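You operate a simulated robot arm through the tools that you are given. There is no shell and no other tool. Be economical: measure what you need, move in short steps, check, and stop when the job is done.

You are at the controls of a simulated robot arm. One attempt, no reset.

JOB
Take the white wipe pad and put it on the bench top beside the target board. Put the grey module labelled "75" from the grey steel table on the clear pale lens glass there and the grey module that says "22" in the fx rejects. Switch the brake lever off. Press the test button of the data tester two times. Put the small straw frame on the back of the microphone bench top. Take the small teal frame and put it on the white cue sheet with a green spine. Do these in any order. The brake lever goes clockwise seen from above, to its stop.

The check looks at the end state, three seconds after you hand in, the way a careful person would. Anything else that was tipped, shoved, dropped, spilled or broken makes it a failure. Flat cloth is picked up by pressing the open fingertips on it (5 to 10 N) and closing them slowly along it; thin cloth reads only 2 to 8 mm in the jaws.

ROBOT AND FRAMES
A 6-joint arm with a two-finger gripper on a trunk, on a base that drives. Base frame: it is fixed to the floor where the robot stands at the start and does not move with it; the origin is under the middle of the robot, x ahead of it, y to its left, z up. Units: cm, degrees, N and s.
With the tool pointing down near the work surface it reaches from about 20 to 70 cm from the robot's upright axis, wherever it stands. Its first joint turns from -166.0 to 166.0 degrees. Places, roughly: back of the microphone bench top [-290, -430, 80]; bench top beside the target board (24x32 cm) [-402, 152, 86]; brake lever [60, 130, 90]; cue sheet with a green spine [75, -175, 50]; grey module [75, 75, 75]; pale lens glass [50, 50, 75]; rejects (13x13 cm) [-222, 148, 86]; small straw frame [-125, -50, 75]; small teal frame [-125, -75, 75]; test button of the data tester [-140, 150, 90]; white wipe pad [50, -25, 75]. Payload 1.57 kg.
The TCP is the grasp point between the finger pads, 2.1 cm short of the fingertips. In the tool frame z runs along the fingers and y along their closing line. Largest opening 7 cm; the body of the gripper starts 5 cm behind the TCP.
Orientation is told as [roll, pitch, yaw] about the base's x, y, z axes, in that order, counted from this pose: with the fingers straight down and closing along the base's y, the tool's x points along the base's -x, its y along +y and its z along -z.

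CONTROLS
- The arm moves only by the tool servo_tool. Its arguments are lists of equal length, an entry for each row: "offset": the shift along the tool's x, y, z in units of 25 mm (1.0 is 25 mm), a list of three; "delta_rot": the turn, a rotation vector about the tool's x, y, z in units of 8 degrees (1.0 is 8 degrees), a list of three; "gripper": the closure, from 0 (fully open) to 1 (shut). In form: {"offset": [[dx, dy, dz], ...], "delta_rot": [[rx, ry, rz], ...], "gripper": [gripper, ...]}. A call has 1 to 8 rows; each row shifts and turns the commanded pose from where the row before left it, along the tool's axes as they then stand. A call with a number of a shift or a turn outside -1 to 1 is refused whole. A row lasts 0.2 s, in which the tool goes at most 5 cm and 8.6 degrees; a call with a longer step from one row to the next is refused whole, and so is a gripper value outside its range. A pose out of reach is approached as far as the arm can. The call stops where the force on the tool passes 40 N (or 10 N more than at its start, if that is more) or the arm is blocked; 0.2 s more then pass. Each finger halts on what it meets, pressing with about 30 N; the grip force reading is that of the motor and also rises with nothing between the fingers. The clock runs only during rows and for 0.2 s after the last one: add rows that do not move to give the fingers time. It gives the time, the measured TCP pose, the force on the tool (base axes), the opening and the grip force at its end, in the units of the frame above (readings bear some noise), with the torque about the TCP (base axes, N m) and any sound that the robot's microphone picked up.
- Cameras (640 x 400 px; columns grow to the right, rows downward): "scene" is now at [2.04, 18.83, 148.91]; the picture's right is [0.37, -0.93, 0.00], its down [-0.69, -0.27, -0.67] and it looks along [0.63, 0.25, -0.74] (base axes); focal length 254 px, centre (320, 200). "wrist" rides on the gripper at [7.9, 0.4, -8.1] in the tool frame; the picture's right is [-0.05, 1.00, 0.00], its down [-0.67, -0.04, -0.74] and it looks along [-0.74, -0.04, 0.67] (tool axes); focal length 256 px, centre (320, 200). There is no depth. A picture from a camera that has moved, and an enlarged one, comes with that camera's place and axes in the base frame and with its lens. The place of the scene camera against the robot may be out by one fixed shift of up to 1.2 cm in any direction.
- snapshot(camera): a new picture of that camera. It takes no simulated time.
- steer(legs): drives the robot by 1 to 6 legs, each [ahead, left, turn to the left] in cm, cm and degrees, along the robot's own axes; the way and the turn of a leg run together, so that a leg with both is an arc; at most 150 cm and 180 degrees a leg. The arm and the cameras ride along, it lands a little off, and it stops where it bumps. It gives what a move gives.
- pan_tilt(pan, tilt): turns the head with the scene camera to pan (to the left, within 155 degrees either way) and tilt (down, from -29 to 69), counted from straight ahead of the robot. It gives what a move gives.
- enlarge(camera, box): a new picture of the part [left, top, right, bottom] of that camera's present view, enlarged. It takes no simulated time.
- close_job(): hands the job in; it is judged then, once.

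Go step by step. Nothing tells you exact positions but the pictures and the camera data: compare them with the known pose of the tool, close in by small moves and look again before you grip or let go. The budget is 186 turns and 148 pictures, counting those below and the enlarged ones. Unless the task says otherwise, let go and move clear before handing in, and close with one line.

The tools are called after "Request:" by a JSON object that holds its "method" and its "body". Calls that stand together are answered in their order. servo_tool: Moves the arm, as the interface text tells. Its arguments: {"type":"object","properties":{"offset":{"type":"array"},"delta_rot":{"type":"array"},"gripper":{"type":"array"}},"required":["offset","delta_rot","gripper"]} The other tools are called the same way: steer (legs) drives the base; pan_tilt (pan, tilt) turns the head that bears the scene camera; snapshot (camera) takes a picture; enlarge (camera, box) takes an enlarged picture of a part of a camera's view; close_job () hands the job in.

At the start:

```text
t: 0.0
tool_pos: [40.56, 24.98, 110.83]
tcp_rot: [-0.1, 0.0, 0.1]
ft_force: [-0.1, 0.2, 0.0]
moment: [0.0, 0.02, -0.02]
finger_gap: 7.0
grip_force: 0.1
robot x, y, heading: [0.1, -0.21, -0.0]
head pan, tilt: [21.6, 47.7]
```

scene: 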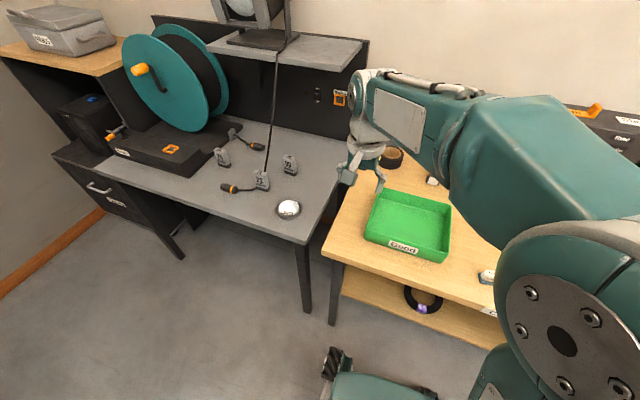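
wrist: 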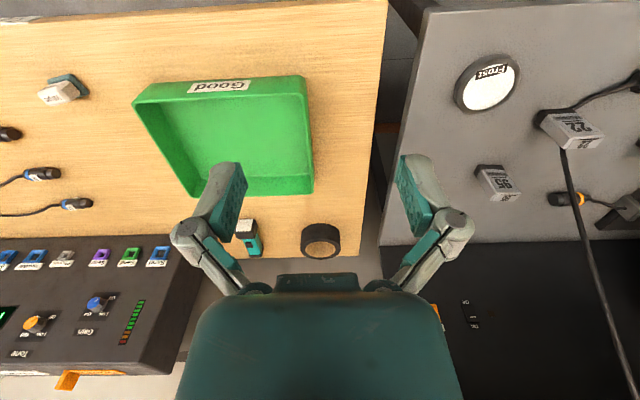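

I see the wooden bench ahead with a green tray and the grey steel table to the left with modules and a round lens. I'll look closer at the grey table and around.

Request:
{"method": "enlarge", "body": {"camera": "scene", "box": [80, 100, 340, 260]}}

Request:
{"method": "pan_tilt", "body": {"pan": 60, "tilt": 35}}

Request:
{"method": "snapshot", "body": {"camera": "scene"}}

Request:
{"method": "pan_tilt", "body": {"pan": -40, "tilt": 40}}

Request:
{"method": "snapshot", "body": {"camera": "scene"}}

Request:
{"method": "pan_tilt", "body": {"pan": 130, "tilt": 30}}

Request:
{"method": "snapshot", "body": {"camera": "scene"}}

Request:
{"method": "pan_tilt", "body": {"pan": -130, "tilt": 30}}

Request:
{"method": "snapshot", "body": {"camera": "scene"}}

```text
2.46 times, centred on (210, 180) of scene
camera zoom: at [2.04, 18.83, 148.91], right [0.37, -0.93, 0.0], down [-0.69, -0.27, -0.67], along [0.63, 0.25, -0.74], focal length 625 px, centre (591, 249)
```

zoom: 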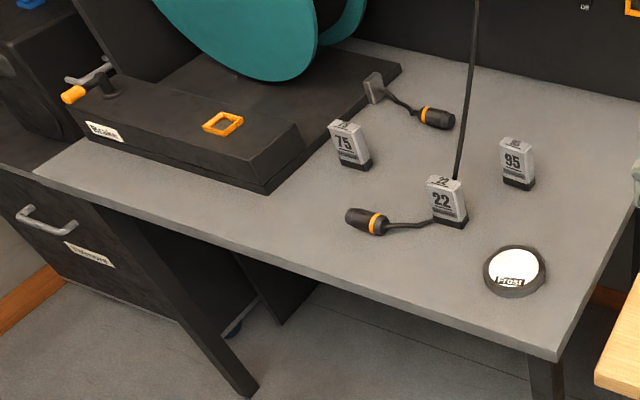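

```text
t: 1.1
tool_pos: [40.55, 24.78, 110.95]
tcp_rot: [0.0, 0.1, 0.1]
ft_force: [0.2, 0.4, 0.5]
moment: [0.02, 0.01, -0.01]
finger_gap: 7.01
grip_force: 0.0
robot x, y, heading: [-0.02, 0.06, -0.2]
head pan, tilt: [60.0, 35.0]
```

```text
144 pictures are left
camera scene: at [-0.9, 23.54, 150.76], right [0.87, -0.5, 0.0], down [-0.29, -0.5, -0.82], along [0.41, 0.71, -0.58], focal length 254 px, centre (320, 200)
```

scene: 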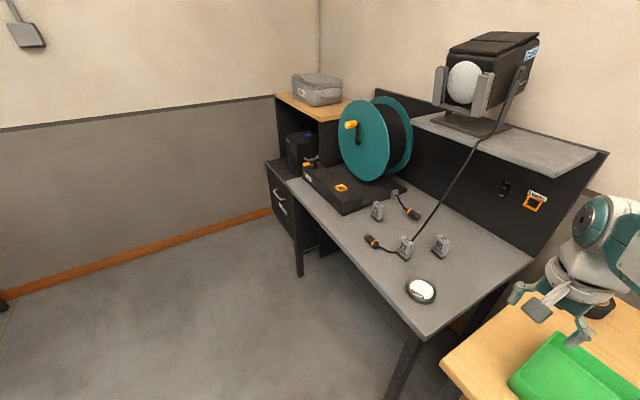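

```text
t: 2.8
tool_pos: [40.46, 24.79, 110.82]
tcp_rot: [0.0, 0.0, 0.1]
ft_force: [-0.5, -0.5, 0.0]
moment: [-0.02, 0.03, -0.02]
finger_gap: 7.0
grip_force: 0.0
robot x, y, heading: [-0.43, -0.17, -0.1]
head pan, tilt: [-40.0, 40.0]
```

```text
143 pictures are left
camera scene: at [1.2, 10.45, 150.02], right [-0.64, -0.77, 0.0], down [-0.49, 0.41, -0.77], along [0.59, -0.49, -0.64], focal length 254 px, centre (320, 200)
```

scene: 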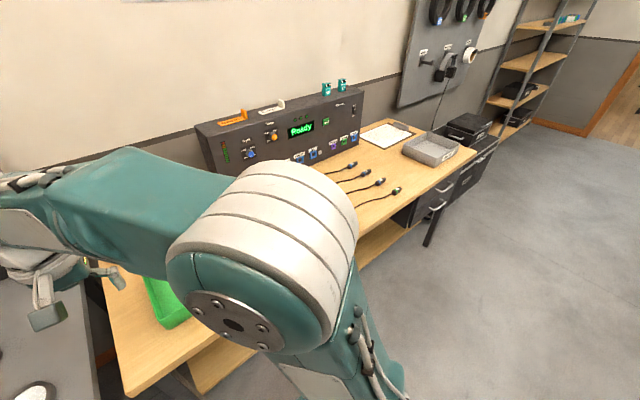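

```text
t: 5.4
tool_pos: [40.56, 24.78, 110.86]
tcp_rot: [0.0, 0.0, 0.0]
ft_force: [-0.2, 0.5, -0.2]
moment: [0.01, 0.01, -0.01]
finger_gap: 6.97
grip_force: 0.1
robot x, y, heading: [-0.21, -0.05, -0.0]
head pan, tilt: [130.0, 30.0]
```

```text
142 pictures are left
camera scene: at [-11.13, 22.85, 151.55], right [0.77, 0.64, 0.0], down [0.32, -0.38, -0.87], along [-0.56, 0.66, -0.5], focal length 254 px, centre (320, 200)
```

scene: 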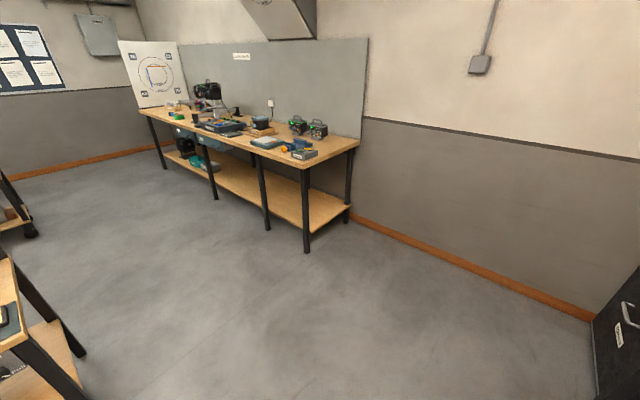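

```text
t: 9.0
tool_pos: [40.48, 24.84, 110.87]
tcp_rot: [0.0, 0.0, 0.0]
ft_force: [0.4, -0.3, -0.6]
moment: [0.01, -0.02, -0.01]
finger_gap: 6.99
grip_force: 0.1
robot x, y, heading: [-0.02, 0.04, 0.1]
head pan, tilt: [-130.0, 30.0]
```

```text
141 pictures are left
camera scene: at [-11.13, 8.99, 151.57], right [-0.77, 0.64, 0.0], down [0.32, 0.38, -0.87], along [-0.56, -0.66, -0.5], focal length 254 px, centre (320, 200)
```

scene: 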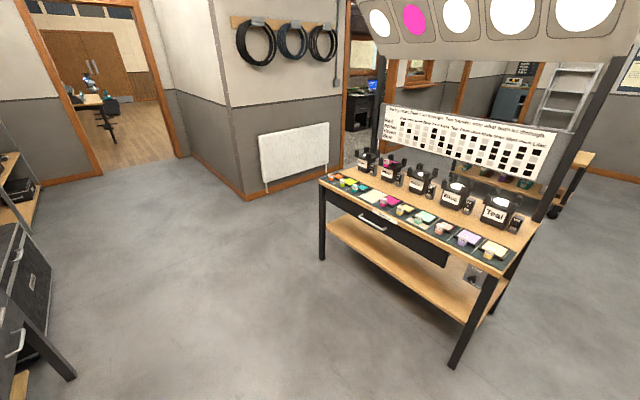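

The grey table stands to the left with its front edge near x=43; modules 75 at about (68,90), 22 at (62,68), the lens at (56,53). I'll drive left to face them and look from there.

Request:
{"method": "steer", "body": {"legs": [[0, 68, 0]]}}

Request:
{"method": "pan_tilt", "body": {"pan": -10, "tilt": 48}}

Request:
{"method": "snapshot", "body": {"camera": "scene"}}

Request:
{"method": "snapshot", "body": {"camera": "wrist"}}

```text
t: 12.7
tool_pos: [41.62, 90.85, 110.85]
tcp_rot: [0.0, 0.0, -1.0]
ft_force: [-0.7, 0.5, 0.1]
moment: [-0.02, -0.03, -0.02]
finger_gap: 7.02
grip_force: 0.1
robot x, y, heading: [0.58, 66.49, -1.1]
head pan, tilt: [-130.0, 30.0]
```

```text
t: 14.7
tool_pos: [41.69, 91.14, 110.73]
tcp_rot: [0.0, 0.0, -1.1]
ft_force: [-0.5, 0.1, -0.5]
moment: [0.0, -0.01, 0.04]
finger_gap: 7.0
grip_force: 0.0
robot x, y, heading: [0.62, 66.83, -1.1]
head pan, tilt: [-10.0, 48.0]
```

```text
140 pictures are left
camera scene: at [3.37, 81.54, 148.87], right [-0.19, -0.98, 0.0], down [-0.73, 0.14, -0.67], along [0.66, -0.13, -0.74], focal length 254 px, centre (320, 200)
```

scene: 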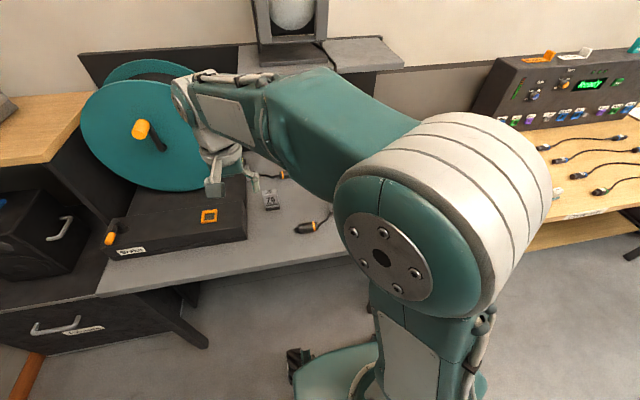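

```text
139 pictures are left
camera wrist: at [33.69, 91.67, 118.88], right [0.07, 1.0, 0.0], down [0.67, -0.05, 0.74], along [0.74, -0.05, -0.67], focal length 256 px, centre (320, 200)
```

wrist: 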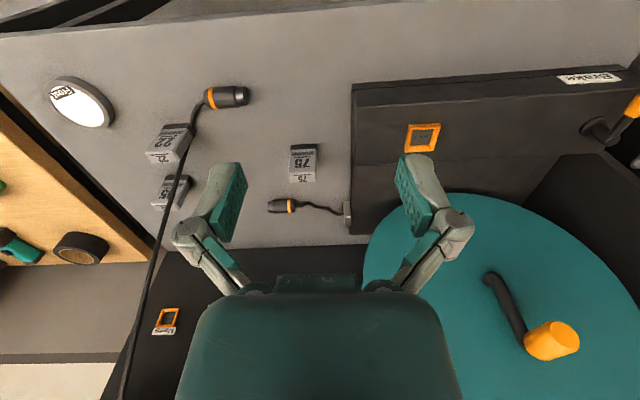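

The module 75 is at about (66,87); reach from here would be marginal, so I move the base 10 cm ahead and look again.

Request:
{"method": "steer", "body": {"legs": [[10, 0, 1]]}}

Request:
{"method": "snapshot", "body": {"camera": "wrist"}}

```text
t: 15.9
tool_pos: [51.26, 91.59, 110.96]
tcp_rot: [0.0, -0.1, -0.3]
ft_force: [-0.4, -0.6, 0.3]
moment: [0.02, 0.0, 0.03]
finger_gap: 6.97
grip_force: 0.1
robot x, y, heading: [10.8, 66.96, -0.3]
head pan, tilt: [-10.0, 48.0]
```

```text
138 pictures are left
camera wrist: at [43.32, 91.99, 118.89], right [0.06, 1.0, 0.0], down [0.67, -0.04, 0.74], along [0.74, -0.04, -0.67], focal length 256 px, centre (320, 200)
```

wrist: 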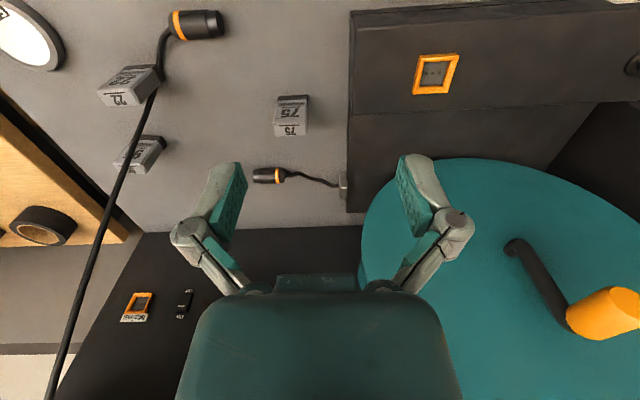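

The 75 stands at about (65,86.3), roughly 5 cm wide, 2.4 thick. I'll move y first, then ahead and down to hover over it.

Request:
{"method": "servo_tool", "body": {"offset": [[0, -1, 0], [0, -1, 0.5], [-1, -0.1, 1], [-1, 0, 1], [-1, 0, 1], [-1, 0, 1], [-0.8, 0, 0.5], [-0.4, 0, 0]], "delta_rot": [[0, 0, 0], [0, 0, 0], [0, 0, 0], [0, 0, 0], [0, 0, 0], [0, 0, 0], [0, 0, 0], [0, 0, 0]], "gripper": [0, 0, 0, 0, 0, 0, 0, 0]}}

Request:
{"method": "snapshot", "body": {"camera": "wrist"}}

Request:
{"method": "snapshot", "body": {"camera": "scene"}}

```text
t: 17.7
tool_pos: [64.11, 86.08, 98.52]
tcp_rot: [0.0, -0.1, -0.3]
ft_force: [0.0, -0.2, -0.3]
moment: [-0.02, -0.03, -0.01]
finger_gap: 7.02
grip_force: 0.1
robot x, y, heading: [10.59, 66.84, -0.1]
head pan, tilt: [-10.0, 48.0]
```

```text
137 pictures are left
camera wrist: at [56.2, 86.61, 106.52], right [0.06, 1.0, 0.0], down [0.67, -0.04, 0.74], along [0.74, -0.04, -0.67], focal length 256 px, centre (320, 200)
```

wrist: 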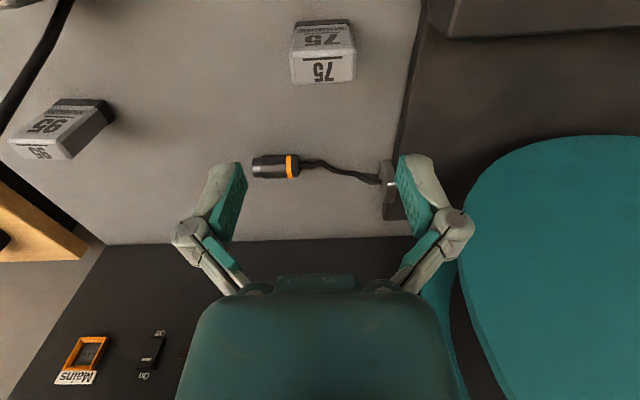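

```text
136 pictures are left
camera scene: at [13.21, 81.43, 148.87], right [-0.18, -0.98, 0.0], down [-0.73, 0.13, -0.67], along [0.66, -0.12, -0.74], focal length 254 px, centre (320, 200)
```

scene: 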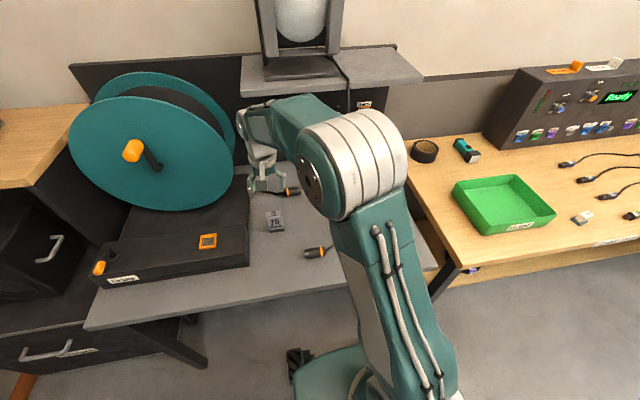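

Module 75's top is at z≈82.7, centre about (64.9,86.5). Aligning and descending to just above it for a check.

Request:
{"method": "servo_tool", "body": {"offset": [[-0.3, 0.16, 0.4], [0, 0, 1], [0, 0, 1], [0, 0, 1], [0, 0, 1], [0, 0, 0.5]], "delta_rot": [[0, 0, 0], [0, 0, 0], [0, 0, 0], [0, 0, 0], [0, 0, 0], [0, 0, 0]], "gripper": [0, 0, 0, 0, 0, 0]}}

Request:
{"method": "snapshot", "body": {"camera": "wrist"}}

Request:
{"method": "enlarge", "body": {"camera": "scene", "box": [220, 150, 340, 240]}}

```text
t: 19.1
tool_pos: [65.13, 86.57, 86.18]
tcp_rot: [0.0, 0.0, -0.3]
ft_force: [-0.2, -1.8, -0.4]
moment: [0.01, 0.01, 0.0]
finger_gap: 7.01
grip_force: 0.0
robot x, y, heading: [10.85, 67.02, -0.4]
head pan, tilt: [-10.0, 48.0]
```

```text
135 pictures are left
camera wrist: at [57.1, 86.96, 94.21], right [0.06, 1.0, 0.0], down [0.67, -0.04, 0.74], along [0.74, -0.04, -0.67], focal length 256 px, centre (320, 200)
```

wrist: 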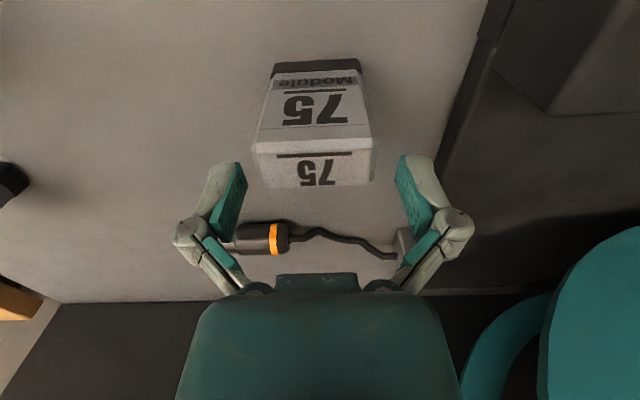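

```text
4.44 times, centred on (280, 195) of scene
camera zoom: at [13.22, 81.44, 148.87], right [-0.18, -0.98, 0.0], down [-0.73, 0.13, -0.67], along [0.66, -0.12, -0.74], focal length 1129 px, centre (498, 222)
```

zoom: 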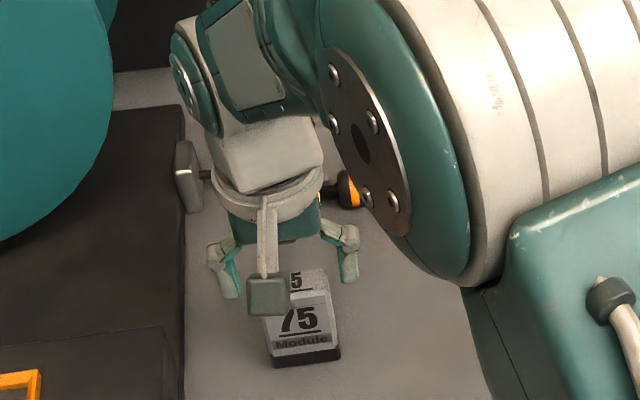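

Triangulating properly: table top is near z=79.5, module top 86, centre (64.0,86.4), width 4.6. Shift back 1.1 cm, go down to z≈83.2 and close.

Request:
{"method": "servo_tool", "body": {"offset": [[0.44, -0.06, 0], [0, 0, 0.6], [0, 0, 0.6], [0, 0, 0], [0, 0, 0], [0, 0, 0], [0, 0, 0]], "delta_rot": [[0, 0, 0], [0, 0, 0], [0, 0, 0], [0, 0, 0], [0, 0, 0], [0, 0, 0], [0, 0, 0]], "gripper": [0, 0, 0, 0.6, 1, 1, 1]}}

Request:
{"method": "snapshot", "body": {"camera": "wrist"}}

```text
t: 20.7
tool_pos: [64.06, 86.38, 83.28]
tcp_rot: [0.0, -0.1, -0.3]
ft_force: [-0.4, -1.0, 21.2]
moment: [-0.07, 0.05, 0.0]
finger_gap: 4.97
grip_force: 29.7
robot x, y, heading: [10.65, 66.97, -0.5]
head pan, tilt: [-10.0, 48.0]
```

```text
133 pictures are left
camera wrist: at [56.07, 86.88, 91.29], right [0.06, 1.0, 0.0], down [0.66, -0.04, 0.75], along [0.74, -0.04, -0.67], focal length 256 px, centre (320, 200)
```

wrist: 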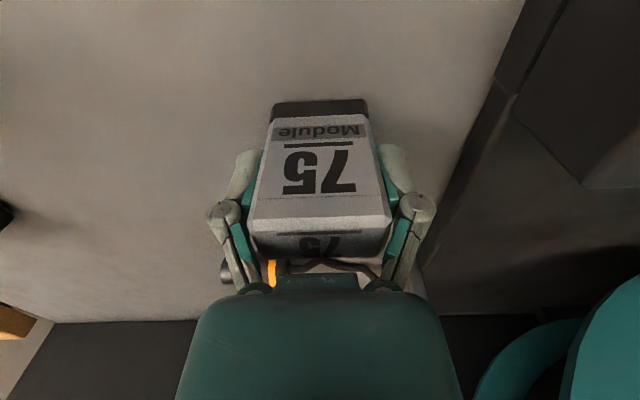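

Gripped at 4.97 cm; 21 N upward suggests tips touch the table (so it's about z=81). Lifting.

Request:
{"method": "servo_tool", "body": {"offset": [[0, 0, -0.4], [0, 0, -1], [0, 0, -1], [0, 0, -1], [0, 0, -1]], "delta_rot": [[0, 0, 0], [0, 0, 0], [0, 0, 0], [0, 0, 0], [0, 0, 0]], "gripper": [1, 1, 1, 1, 1]}}

Request:
{"method": "snapshot", "body": {"camera": "wrist"}}

```text
t: 21.9
tool_pos: [63.9, 86.45, 94.12]
tcp_rot: [0.1, 0.1, -0.3]
ft_force: [0.2, -0.1, -1.8]
moment: [-0.05, 0.0, -0.03]
finger_gap: 4.93
grip_force: 29.7
robot x, y, heading: [10.43, 66.73, -0.2]
head pan, tilt: [-10.0, 48.0]
```

```text
132 pictures are left
camera wrist: at [56.04, 86.9, 102.17], right [0.06, 1.0, 0.0], down [0.67, -0.04, 0.74], along [0.74, -0.04, -0.67], focal length 256 px, centre (320, 200)
```

wrist: 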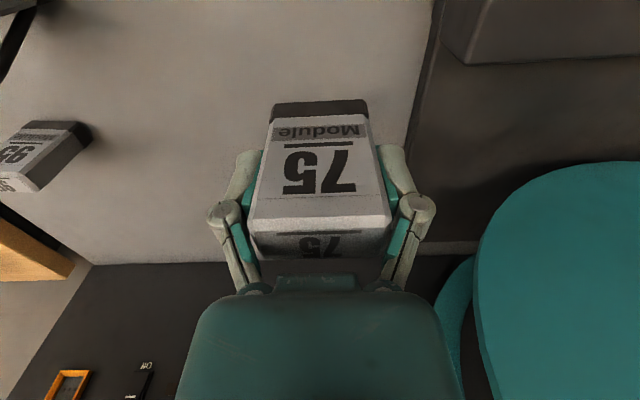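

Holding 75 (weight felt). I'll pull back to x≈48 at z≈100 so as to clear the cable, then go right toward the lens.

Request:
{"method": "servo_tool", "body": {"offset": [[1, 0, -0.5], [1, 0, -0.5], [1, 0, -0.5], [1, 0, -0.5], [1, 0, -0.4], [1, 0, 0], [0.4, -1, 0], [0, -1, 0]], "delta_rot": [[0, 0, 0], [0, 0, 0], [0, 0, 0], [0, 0, 0], [0, 0, 0], [0, 0, 0], [0, 0, 0], [0, 0, 0]], "gripper": [1, 1, 1, 1, 1, 1, 1, 1]}}

Request:
{"method": "servo_tool", "body": {"offset": [[0, -1, 0], [0, -1, 0], [0, -1, 0], [0, -1, 0], [0, -1, 0], [0, -1, 0], [0, -1, 0], [0, -1, 0]], "delta_rot": [[0, 0, 0], [0, 0, 0], [0, 0, 0], [0, 0, 0], [0, 0, 0], [0, 0, 0], [0, 0, 0], [0, 0, 0]], "gripper": [1, 1, 1, 1, 1, 1, 1, 1]}}

Request:
{"method": "snapshot", "body": {"camera": "wrist"}}

Request:
{"method": "snapshot", "body": {"camera": "scene"}}

```text
t: 23.7
tool_pos: [47.91, 81.13, 100.07]
tcp_rot: [-0.1, 0.0, -0.3]
ft_force: [0.4, 0.5, -1.0]
moment: [-0.02, -0.02, 0.01]
finger_gap: 4.95
grip_force: 29.9
robot x, y, heading: [10.42, 66.99, -0.4]
head pan, tilt: [-10.0, 48.0]
```

```text
t: 25.5
tool_pos: [47.6, 61.62, 100.27]
tcp_rot: [0.0, 0.0, -0.4]
ft_force: [-0.4, 0.7, -1.0]
moment: [0.0, 0.01, 0.01]
finger_gap: 4.91
grip_force: 29.7
robot x, y, heading: [10.7, 66.84, -0.1]
head pan, tilt: [-10.0, 48.0]
```

```text
131 pictures are left
camera wrist: at [39.7, 62.04, 108.17], right [0.06, 1.0, 0.0], down [0.67, -0.04, 0.74], along [0.74, -0.04, -0.67], focal length 256 px, centre (320, 200)
```

wrist: 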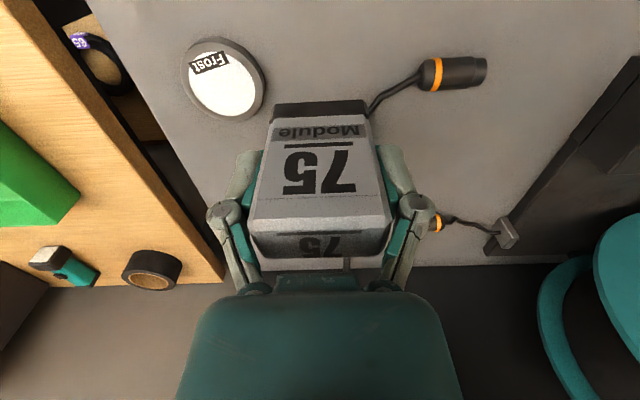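

```text
130 pictures are left
camera scene: at [13.12, 81.23, 148.89], right [-0.18, -0.98, 0.0], down [-0.73, 0.13, -0.67], along [0.66, -0.12, -0.74], focal length 254 px, centre (320, 200)
```

scene: 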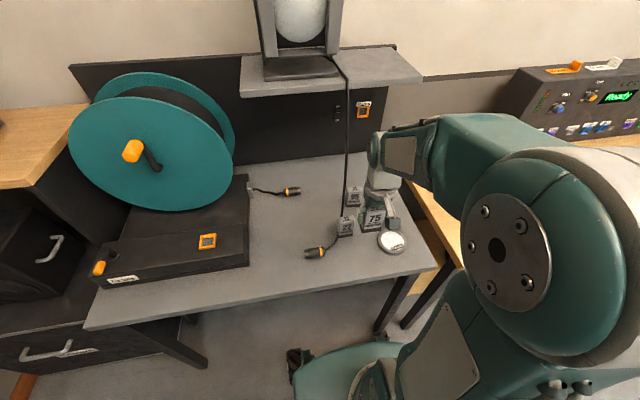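

Lens glass centre is about (51.1,50.7). Move over it at z≈91 and check.

Request:
{"method": "servo_tool", "body": {"offset": [[-0.4, -1, 0], [-0.4, -1, 0], [-0.4, -1, 0], [-0.16, -1, 0.6], [0, -0.3, 1], [0, 0, 1], [0, 0, 1], [0, 0, 0]], "delta_rot": [[0, 0, 0], [0, 0, 0], [0, 0, 0], [0, 0, 0], [0, 0, 0], [0, 0, 0], [0, 0, 0], [0, 0, 0]], "gripper": [1, 1, 1, 1, 1, 1, 1, 1]}}

Request:
{"method": "snapshot", "body": {"camera": "wrist"}}

Request:
{"method": "enlarge", "body": {"camera": "scene", "box": [320, 160, 480, 280]}}

```text
t: 27.3
tool_pos: [51.16, 50.76, 91.11]
tcp_rot: [0.0, 0.0, -0.3]
ft_force: [0.7, -0.5, -1.2]
moment: [0.01, 0.01, -0.01]
finger_gap: 4.94
grip_force: 29.9
robot x, y, heading: [10.45, 66.99, -0.2]
head pan, tilt: [-10.0, 48.0]
```

```text
129 pictures are left
camera wrist: at [43.18, 51.22, 99.02], right [0.06, 1.0, 0.0], down [0.67, -0.04, 0.74], along [0.74, -0.04, -0.67], focal length 256 px, centre (320, 200)
```

wrist: 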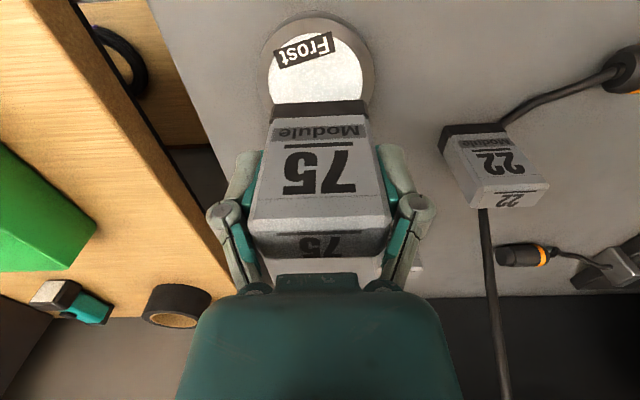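

```text
3.33 times, centred on (400, 220) of scene
camera zoom: at [13.16, 81.21, 148.89], right [-0.18, -0.98, 0.0], down [-0.73, 0.13, -0.67], along [0.66, -0.12, -0.74], focal length 847 px, centre (53, 133)
```

zoom: 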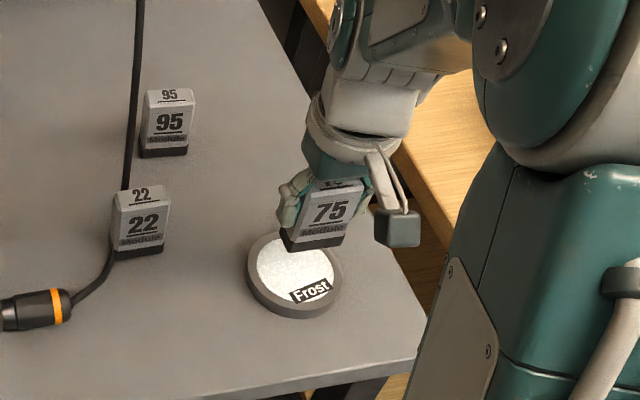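

The lens centre is (51.4,50.7), right under the module. Descending in stages.

Request:
{"method": "servo_tool", "body": {"offset": [[-0.1, 0, 0.8], [0, 0, 0.8], [0, 0, 0.3]], "delta_rot": [[0, 0, 0], [0, 0, 0], [0, 0, 0]], "gripper": [1, 1, 1]}}

Request:
{"method": "snapshot", "body": {"camera": "wrist"}}

Request:
{"method": "enlarge", "body": {"camera": "scene", "box": [340, 190, 440, 265]}}

```text
t: 28.1
tool_pos: [51.54, 50.59, 86.45]
tcp_rot: [0.0, 0.0, -0.3]
ft_force: [-0.8, -0.3, -1.2]
moment: [0.0, -0.02, 0.02]
finger_gap: 4.91
grip_force: 29.7
robot x, y, heading: [10.67, 66.83, -0.3]
head pan, tilt: [-10.0, 48.0]
```

```text
127 pictures are left
camera wrist: at [43.53, 51.11, 94.41], right [0.06, 1.0, 0.0], down [0.67, -0.04, 0.74], along [0.74, -0.04, -0.67], focal length 256 px, centre (320, 200)
```

wrist: 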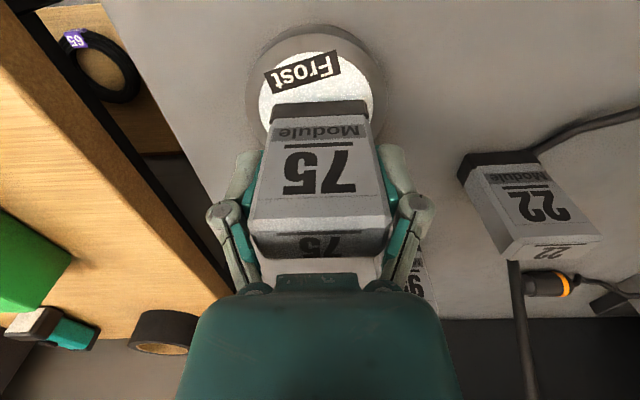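

```text
5.33 times, centred on (390, 228) of scene
camera zoom: at [13.17, 81.21, 148.89], right [-0.18, -0.98, 0.0], down [-0.73, 0.13, -0.67], along [0.66, -0.12, -0.74], focal length 1354 px, centre (-53, 53)
```

zoom: 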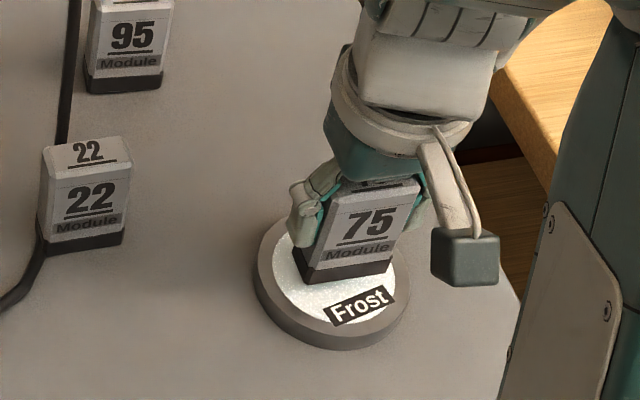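

Well centred. Last bit down slowly.

Request:
{"method": "servo_tool", "body": {"offset": [[0, 0, 0.2], [0, 0, 0.15], [0, 0, 0.1], [0, 0, 0]], "delta_rot": [[0, 0, 0], [0, 0, 0], [0, 0, 0], [0, 0, 0]], "gripper": [1, 1, 1, 1]}}

Request:
{"method": "enlarge", "body": {"camera": "scene", "box": [340, 190, 440, 265]}}

```text
t: 29.1
tool_pos: [51.3, 50.73, 85.31]
tcp_rot: [0.1, 0.1, -0.3]
ft_force: [0.4, -0.2, -1.2]
moment: [-0.03, -0.02, -0.01]
finger_gap: 4.94
grip_force: 30.1
robot x, y, heading: [10.5, 66.89, -0.3]
head pan, tilt: [-10.0, 48.0]
```

```text
5.33 times, centred on (390, 228) of scene
camera zoom: at [13.17, 81.21, 148.89], right [-0.18, -0.98, 0.0], down [-0.73, 0.13, -0.67], along [0.66, -0.12, -0.74], focal length 1354 px, centre (-53, 53)
```

zoom: 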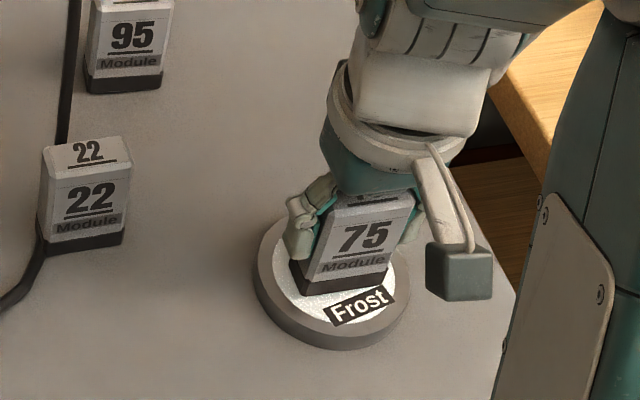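

No contact yet; continuing in fine steps.

Request:
{"method": "servo_tool", "body": {"offset": [[0, 0, 0.1], [0, 0, 0.1], [0, 0, 0]], "delta_rot": [[0, 0, 0], [0, 0, 0], [0, 0, 0]], "gripper": [1, 1, 1]}}

Request:
{"method": "servo_tool", "body": {"offset": [[0, 0, 0.1], [0, 0, 0]], "delta_rot": [[0, 0, 0], [0, 0, 0]], "gripper": [1, 1]}}

```text
t: 29.9
tool_pos: [51.44, 50.75, 84.92]
tcp_rot: [-0.1, -0.2, -0.2]
ft_force: [-3.2, -1.0, 26.6]
moment: [0.01, 0.22, 0.01]
finger_gap: 4.93
grip_force: 30.4
robot x, y, heading: [10.49, 66.79, -0.4]
head pan, tilt: [-10.0, 48.0]
```

```text
t: 30.2
tool_pos: [51.57, 50.63, 84.89]
tcp_rot: [-0.1, -0.2, -0.3]
ft_force: [-4.8, 2.1, 15.0]
moment: [0.17, 0.28, 0.01]
finger_gap: 4.96
grip_force: 30.0
robot x, y, heading: [10.75, 67.09, -0.2]
head pan, tilt: [-10.0, 48.0]
stopped in row 1: the force on the tool passed its limit at 44 N (the readings are from after the stop); the commanded pose is now the measured one
```

In contact. Relieve a touch, open gently, and rise.

Request:
{"method": "servo_tool", "body": {"offset": [[0, 0, -0.03], [0, 0, 0], [0, 0, 0], [0, 0, 0], [0, 0, 0]], "delta_rot": [[0, 0, 0], [0, 0, 0], [0, 0, 0], [0, 0, 0], [0, 0, 0]], "gripper": [1, 0.25, 0.1, 0, 0]}}

Request:
{"method": "servo_tool", "body": {"offset": [[0, 0, -0.5], [0, 0, -1], [0, 0, -1], [0, 0, -1], [0, 0, -1], [0, 0, -1]], "delta_rot": [[0, 0, 0], [0, 0, 0], [0, 0, 0], [0, 0, 0], [0, 0, 0], [0, 0, 0]], "gripper": [0, 0, 0, 0, 0, 0]}}

Request:
{"method": "snapshot", "body": {"camera": "wrist"}}

Request:
{"method": "enlarge", "body": {"camera": "scene", "box": [320, 160, 480, 280]}}

```text
t: 31.4
tool_pos: [51.62, 50.67, 84.77]
tcp_rot: [0.0, -0.2, -0.2]
ft_force: [0.2, 0.8, 0.6]
moment: [0.0, -0.02, 0.01]
finger_gap: 7.01
grip_force: 0.1
robot x, y, heading: [10.51, 66.66, -0.1]
head pan, tilt: [-10.0, 48.0]
```

```text
t: 32.9
tool_pos: [51.59, 50.92, 98.67]
tcp_rot: [-0.2, -0.2, -0.3]
ft_force: [-0.6, -0.1, 0.1]
moment: [0.03, 0.01, -0.01]
finger_gap: 7.0
grip_force: 0.0
robot x, y, heading: [10.66, 66.48, -0.4]
head pan, tilt: [-10.0, 48.0]
```

```text
124 pictures are left
camera wrist: at [43.6, 51.35, 106.57], right [0.06, 1.0, 0.0], down [0.66, -0.04, 0.75], along [0.75, -0.04, -0.66], focal length 256 px, centre (320, 200)
```

wrist: 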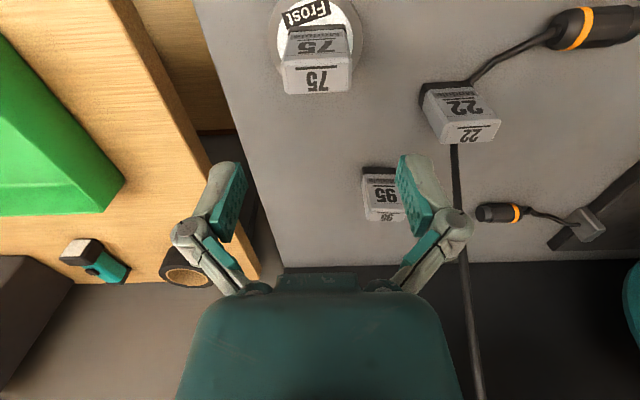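

```text
3.33 times, centred on (400, 220) of scene
camera zoom: at [13.15, 81.25, 148.89], right [-0.18, -0.98, 0.0], down [-0.73, 0.13, -0.67], along [0.66, -0.12, -0.74], focal length 847 px, centre (53, 133)
```

zoom: 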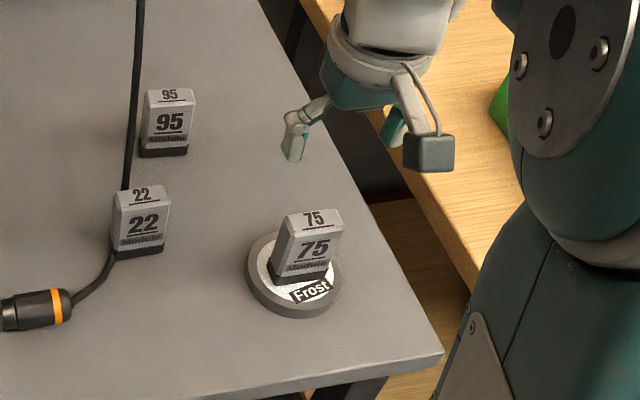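

75 stands on the lens glass. Next the brake lever: raise and retract the arm, then drive left.

Request:
{"method": "servo_tool", "body": {"offset": [[0.8, 0, -1], [0.8, 0, -1], [0.8, 0, -1], [0.8, 0, -1], [0.5, 0, -1], [0, 1, 0], [0, 1, 0], [0, 1, 0]], "delta_rot": [[0, 0, 0], [0, 0, 0], [0, 0, 0], [0, 0, 0], [0, 0, 0], [0, 0, 0], [0, 0, 0], [0, 0, 0]], "gripper": [0, 0, 0, 0, 0, 0, 0, 0]}}

Request:
{"method": "steer", "body": {"legs": [[0, 46, 0]]}}

Request:
{"method": "pan_tilt", "body": {"pan": 15, "tilt": 48}}

Request:
{"method": "snapshot", "body": {"camera": "scene"}}

Request:
{"method": "snapshot", "body": {"camera": "wrist"}}

```text
t: 34.6
tool_pos: [41.79, 58.45, 111.15]
tcp_rot: [-0.1, -0.3, -0.3]
ft_force: [0.3, -0.5, -0.1]
moment: [0.05, 0.0, 0.02]
finger_gap: 7.0
grip_force: 0.1
robot x, y, heading: [10.61, 66.72, -0.5]
head pan, tilt: [-10.0, 48.0]
```

```text
t: 37.4
tool_pos: [42.21, 103.93, 111.13]
tcp_rot: [0.0, -0.3, -1.0]
ft_force: [-0.7, 0.0, -0.1]
moment: [-0.02, 0.0, 0.01]
finger_gap: 6.99
grip_force: 0.1
robot x, y, heading: [11.32, 113.08, -1.2]
head pan, tilt: [-10.0, 48.0]
```

```text
t: 38.3
tool_pos: [42.33, 104.17, 111.16]
tcp_rot: [-0.2, -0.3, -1.0]
ft_force: [-0.6, -0.7, 1.0]
moment: [0.01, 0.05, -0.03]
finger_gap: 6.99
grip_force: 0.0
robot x, y, heading: [11.12, 113.09, -0.9]
head pan, tilt: [15.0, 48.0]
```

```text
122 pictures are left
camera scene: at [13.69, 130.76, 148.91], right [0.24, -0.97, 0.0], down [-0.72, -0.18, -0.67], along [0.65, 0.16, -0.74], focal length 254 px, centre (320, 200)
```

scene: 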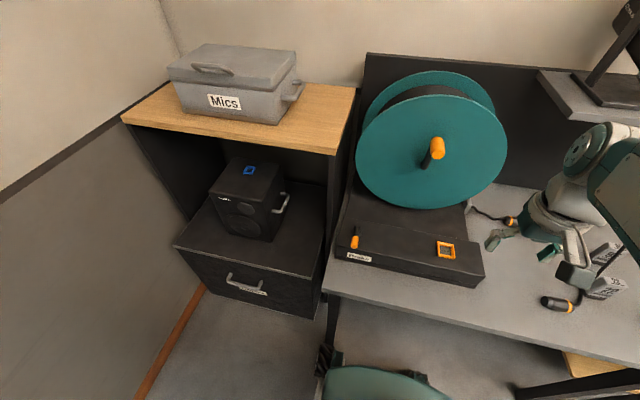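

```text
121 pictures are left
camera wrist: at [34.28, 104.67, 119.16], right [0.07, 1.0, 0.0], down [0.66, -0.05, 0.75], along [0.75, -0.05, -0.66], focal length 256 px, centre (320, 200)
```

wrist: 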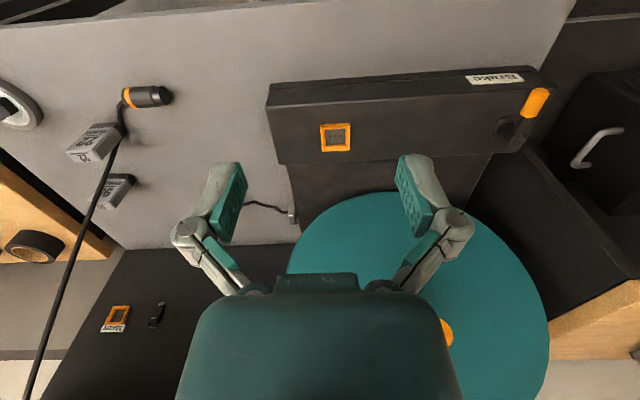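

The lever pivots near the box's left end, its orange knob pointing toward me. Clockwise from above moves the knob toward +y. Zooming in.

Request:
{"method": "enlarge", "body": {"camera": "scene", "box": [320, 200, 420, 275]}}

Request:
{"method": "enlarge", "body": {"camera": "wrist", "box": [440, 60, 600, 180]}}

```text
5.33 times, centred on (370, 238) of scene
camera zoom: at [13.69, 130.76, 148.91], right [0.24, -0.97, 0.0], down [-0.72, -0.18, -0.67], along [0.65, 0.16, -0.74], focal length 1354 px, centre (53, 0)
```

zoom: 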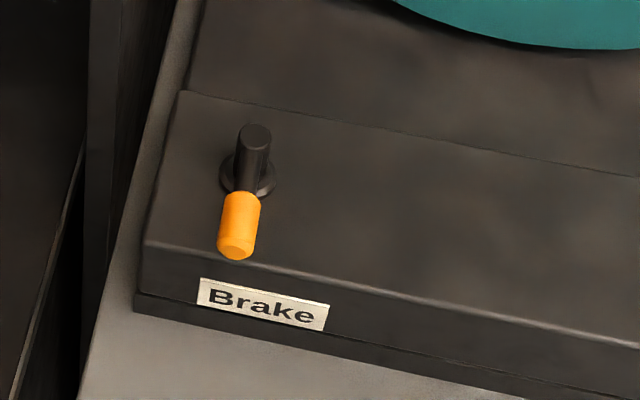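

```text
3.33 times, centred on (520, 120) of wrist
camera zoom: at [34.28, 104.67, 119.16], right [0.07, 1.0, 0.0], down [0.66, -0.05, 0.75], along [0.75, -0.05, -0.66], focal length 853 px, centre (-347, 467)
```

zoom: 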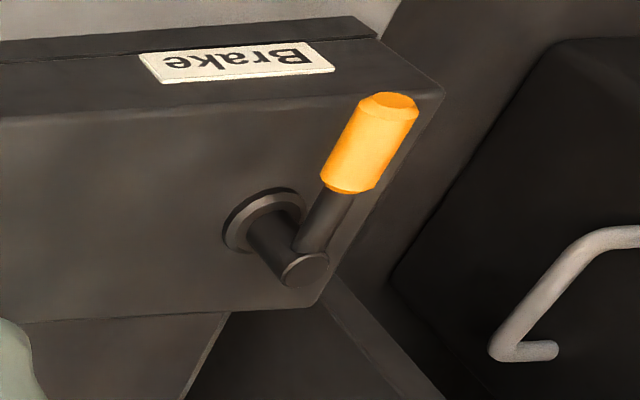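

Triangulated: lever pivot ≈(58.4,130.6,89.5), knob tip ≈(51.3,130.4,89), box top ≈85.8. There's a shelf unit close on the left, so I'll turn the tool 90° to make the gripper slim in y and have the camera look that way.

Request:
{"method": "servo_tool", "body": {"offset": [[0, 0.5, 0.2], [0, 1, 0.4], [0, 1, 0.4], [0, 0.5, 0], [0, 0, 0], [0, 0, 0], [0, 0, 0], [0, 0, 0]], "delta_rot": [[0, 0, 0], [0, 0, -1], [0, 0, -1], [0, 0, -1], [0, 0, -1], [0, 0, -1], [0, 0, -1], [0, 0, -1]], "gripper": [0, 0.5, 1, 1, 1, 1, 1, 1]}}

Request:
{"method": "servo_tool", "body": {"offset": [[0, 0, 0], [0, 0, 0], [0, 0, 0], [0, 0, 0], [0, 0, 0]], "delta_rot": [[0, 0, -1], [0, 0, -1], [0, 0, -1], [0, 0, -1], [0, 0, -0.13]], "gripper": [1, 1, 1, 1, 1]}}

Request:
{"method": "snapshot", "body": {"camera": "wrist"}}

Request:
{"method": "snapshot", "body": {"camera": "scene"}}

```text
t: 40.1
tool_pos: [41.74, 111.55, 108.83]
tcp_rot: [-0.3, -0.1, 55.0]
ft_force: [0.1, 0.2, 0.0]
moment: [-0.03, 0.01, 0.02]
finger_gap: 0.0
grip_force: 28.3
robot x, y, heading: [11.13, 113.14, -1.2]
head pan, tilt: [15.0, 48.0]
```

```text
t: 41.3
tool_pos: [41.77, 111.49, 108.66]
tcp_rot: [-0.3, 0.1, 88.1]
ft_force: [0.5, -1.1, -1.0]
moment: [-0.01, 0.0, 0.0]
finger_gap: 0.01
grip_force: 28.4
robot x, y, heading: [11.43, 113.16, -1.2]
head pan, tilt: [15.0, 48.0]
```

```text
118 pictures are left
camera wrist: at [41.01, 103.63, 116.68], right [-1.0, 0.09, 0.0], down [0.05, 0.67, 0.74], along [0.07, 0.74, -0.67], focal length 256 px, centre (320, 200)
```

wrist: 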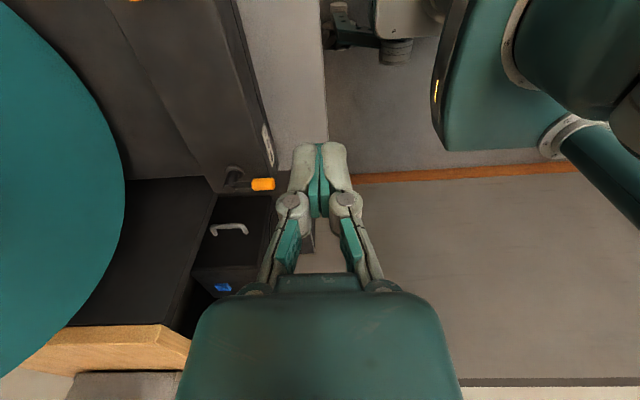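

```text
117 pictures are left
camera scene: at [13.7, 130.77, 148.91], right [0.24, -0.97, 0.0], down [-0.72, -0.18, -0.67], along [0.65, 0.16, -0.74], focal length 254 px, centre (320, 200)
```

scene: 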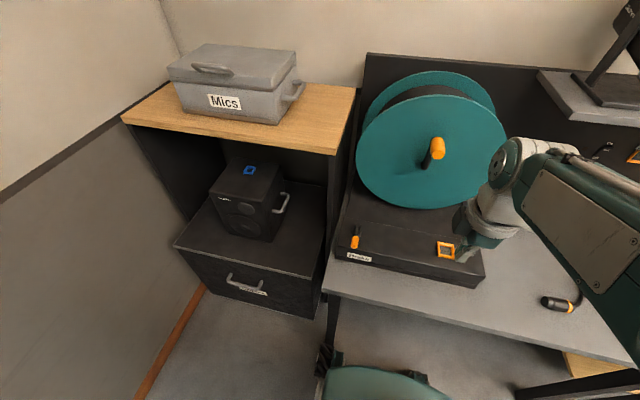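

The wooden shelf starts beyond x≈66, so the lever's sweep has room. Moving toward a point right of the knob: y first, then ahead.

Request:
{"method": "servo_tool", "body": {"offset": [[-1, 0, 0], [-1, 0, 0.3], [-1, 0, 0.5], [-1, -0.5, 0.5], [-1, -1, 0.5], [-0.9, -1, 0.5], [0, -1, 0.5], [0, -0.6, 0.5]], "delta_rot": [[0, 0, 0], [0, 0, 0], [0, 0, 0], [0, 0, 0], [0, 0, 0], [0, 0, 0], [0, 0, 0], [0, 0, 0]], "gripper": [1, 1, 1, 1, 1, 1, 1, 1]}}

Request:
{"method": "snapshot", "body": {"camera": "wrist"}}

Request:
{"method": "enlarge", "body": {"camera": "scene", "box": [300, 150, 460, 270]}}

```text
t: 43.1
tool_pos: [52.64, 125.59, 100.36]
tcp_rot: [-0.2, 0.1, 88.0]
ft_force: [0.7, -0.5, 0.4]
moment: [-0.01, 0.01, 0.02]
finger_gap: 0.03
grip_force: 28.9
robot x, y, heading: [10.85, 113.12, -1.1]
head pan, tilt: [15.0, 48.0]
```

```text
116 pictures are left
camera wrist: at [51.92, 117.8, 108.45], right [-1.0, 0.09, 0.0], down [0.06, 0.67, 0.74], along [0.07, 0.74, -0.67], focal length 256 px, centre (320, 200)
```

wrist: 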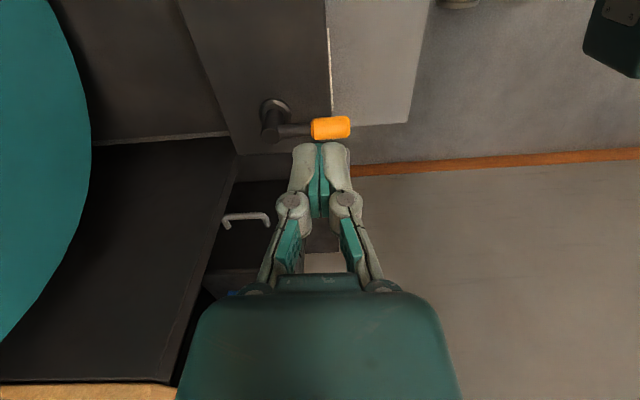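

```text
3.33 times, centred on (380, 210) of scene
camera zoom: at [13.75, 130.79, 148.91], right [0.24, -0.97, 0.0], down [-0.72, -0.18, -0.67], along [0.65, 0.16, -0.74], focal length 847 px, centre (120, 167)
```

zoom: 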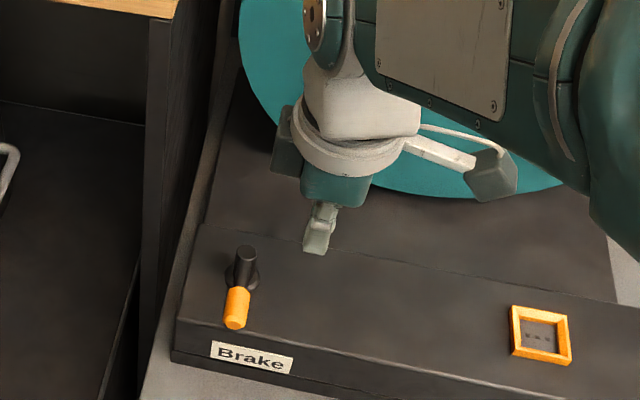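

Knob at (52.1,130.0), I'm 4 cm to its right. Lower beside it to z≈89.4.

Request:
{"method": "servo_tool", "body": {"offset": [[0, 0, 1], [0, 0, 1], [0, 0, 1], [0, 0, 1], [0, 0, 0.4], [-0.6, 0, 0]], "delta_rot": [[0, 0, 0], [0, 0, 0], [0, 0, 0], [0, 0, 0], [0, 0, 0], [0, 0, 0]], "gripper": [1, 1, 1, 1, 1, 1]}}

Request:
{"method": "snapshot", "body": {"camera": "wrist"}}

```text
t: 44.5
tool_pos: [52.71, 127.24, 89.42]
tcp_rot: [-0.2, 0.0, 88.0]
ft_force: [0.3, 0.3, 0.2]
moment: [0.02, 0.01, -0.01]
finger_gap: 0.01
grip_force: 28.9
robot x, y, heading: [11.15, 113.39, -1.1]
head pan, tilt: [15.0, 48.0]
```

```text
114 pictures are left
camera wrist: at [51.86, 119.36, 97.38], right [-1.0, 0.09, 0.0], down [0.06, 0.67, 0.74], along [0.07, 0.74, -0.67], focal length 256 px, centre (320, 200)
```

wrist: 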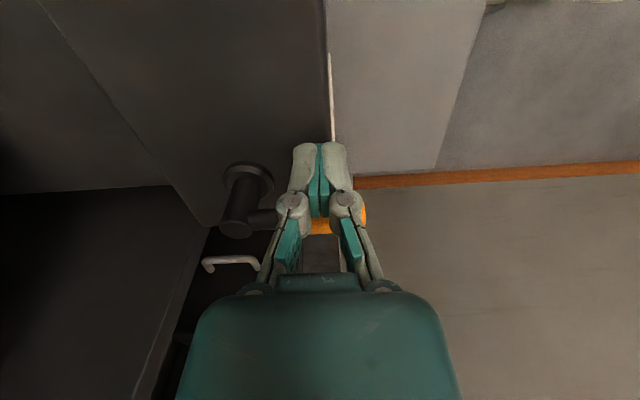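

Fingers are right beside the knob; push along the arc.

Request:
{"method": "servo_tool", "body": {"offset": [[-0.6, 0.12, 0], [-0.8, 0.06, 0], [-0.78, -0.22, 0], [-0.64, -0.46, 0], [0, 0, 0]], "delta_rot": [[0, 0, 0], [0, 0, 0], [0, 0, 0], [0, 0, 0], [0, 0, 0]], "gripper": [1, 1, 1, 1, 1]}}

Request:
{"method": "snapshot", "body": {"camera": "wrist"}}

Request:
{"method": "enlarge", "body": {"camera": "scene", "box": [300, 170, 420, 260]}}

```text
t: 45.7
tool_pos: [54.08, 134.34, 89.56]
tcp_rot: [-0.2, 0.0, 88.0]
ft_force: [-0.2, -0.2, 0.6]
moment: [0.01, -0.03, 0.0]
finger_gap: 0.0
grip_force: 28.1
robot x, y, heading: [11.09, 112.73, -0.9]
head pan, tilt: [15.0, 48.0]
```

```text
113 pictures are left
camera wrist: at [53.34, 126.4, 97.55], right [-1.0, 0.09, 0.0], down [0.06, 0.67, 0.74], along [0.07, 0.74, -0.67], focal length 256 px, centre (320, 200)
```

wrist: 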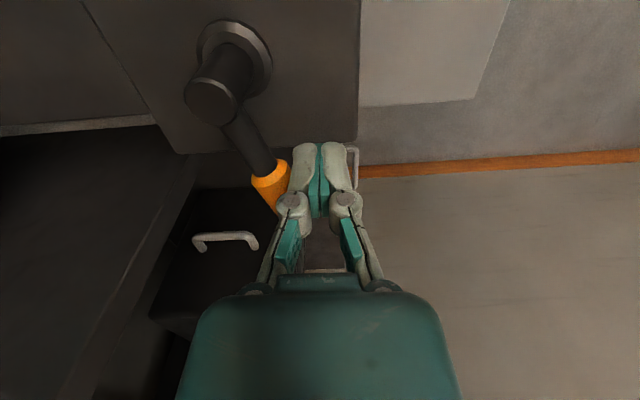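

```text
4.44 times, centred on (360, 215) of scene
camera zoom: at [13.78, 130.81, 148.92], right [0.24, -0.97, 0.0], down [-0.72, -0.18, -0.67], along [0.65, 0.16, -0.74], focal length 1129 px, centre (142, 133)
```

zoom: 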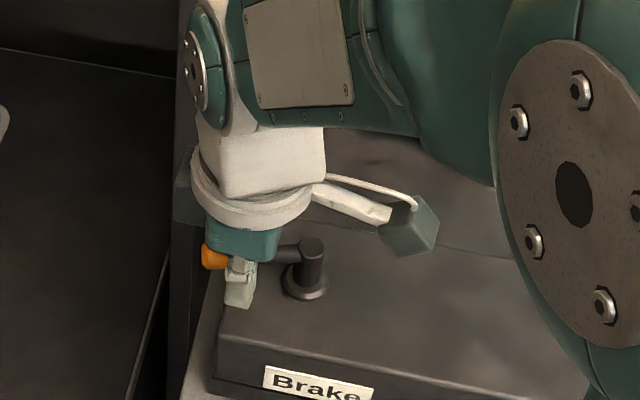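

The lever turns freely, about 65° so far. Continue pushing round.

Request:
{"method": "servo_tool", "body": {"offset": [[-0.44, -0.56, 0], [-0.16, -0.4, 0], [-0.1, -0.5, 0], [0, -0.4, 0], [0, 0, 0]], "delta_rot": [[0, 0, 0], [0, 0, 0], [0, 0, 0], [0, 0, 0], [0, 0, 0]], "gripper": [1, 1, 1, 1, 1]}}

Request:
{"method": "snapshot", "body": {"camera": "wrist"}}

Request:
{"method": "enlarge", "body": {"camera": "scene", "box": [300, 170, 420, 260]}}

```text
t: 46.3
tool_pos: [55.56, 135.22, 89.36]
tcp_rot: [0.8, 0.6, 88.0]
ft_force: [-14.4, -3.6, 10.9]
moment: [0.03, -0.07, -0.02]
finger_gap: 0.0
grip_force: 28.0
robot x, y, heading: [11.37, 113.29, -1.0]
head pan, tilt: [15.0, 48.0]
stopped in row 2: the force on the tool passed its limit at 52 N (the readings are from after the stop); the commanded pose is now the measured one
```

```text
111 pictures are left
camera wrist: at [54.85, 127.49, 97.51], right [-1.0, 0.09, 0.01], down [0.07, 0.67, 0.74], along [0.06, 0.73, -0.68], focal length 256 px, centre (320, 200)
```

wrist: 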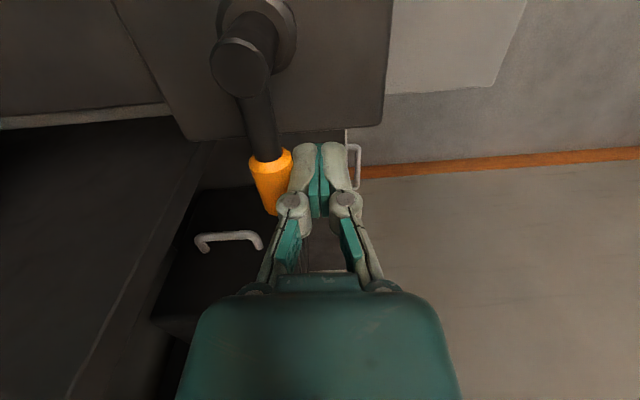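

```text
4.44 times, centred on (360, 215) of scene
camera zoom: at [13.64, 130.8, 148.9], right [0.24, -0.97, 0.0], down [-0.72, -0.18, -0.67], along [0.65, 0.16, -0.74], focal length 1129 px, centre (142, 133)
```

zoom: 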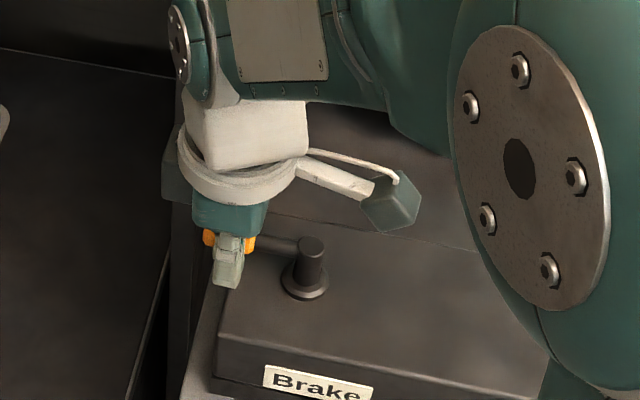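

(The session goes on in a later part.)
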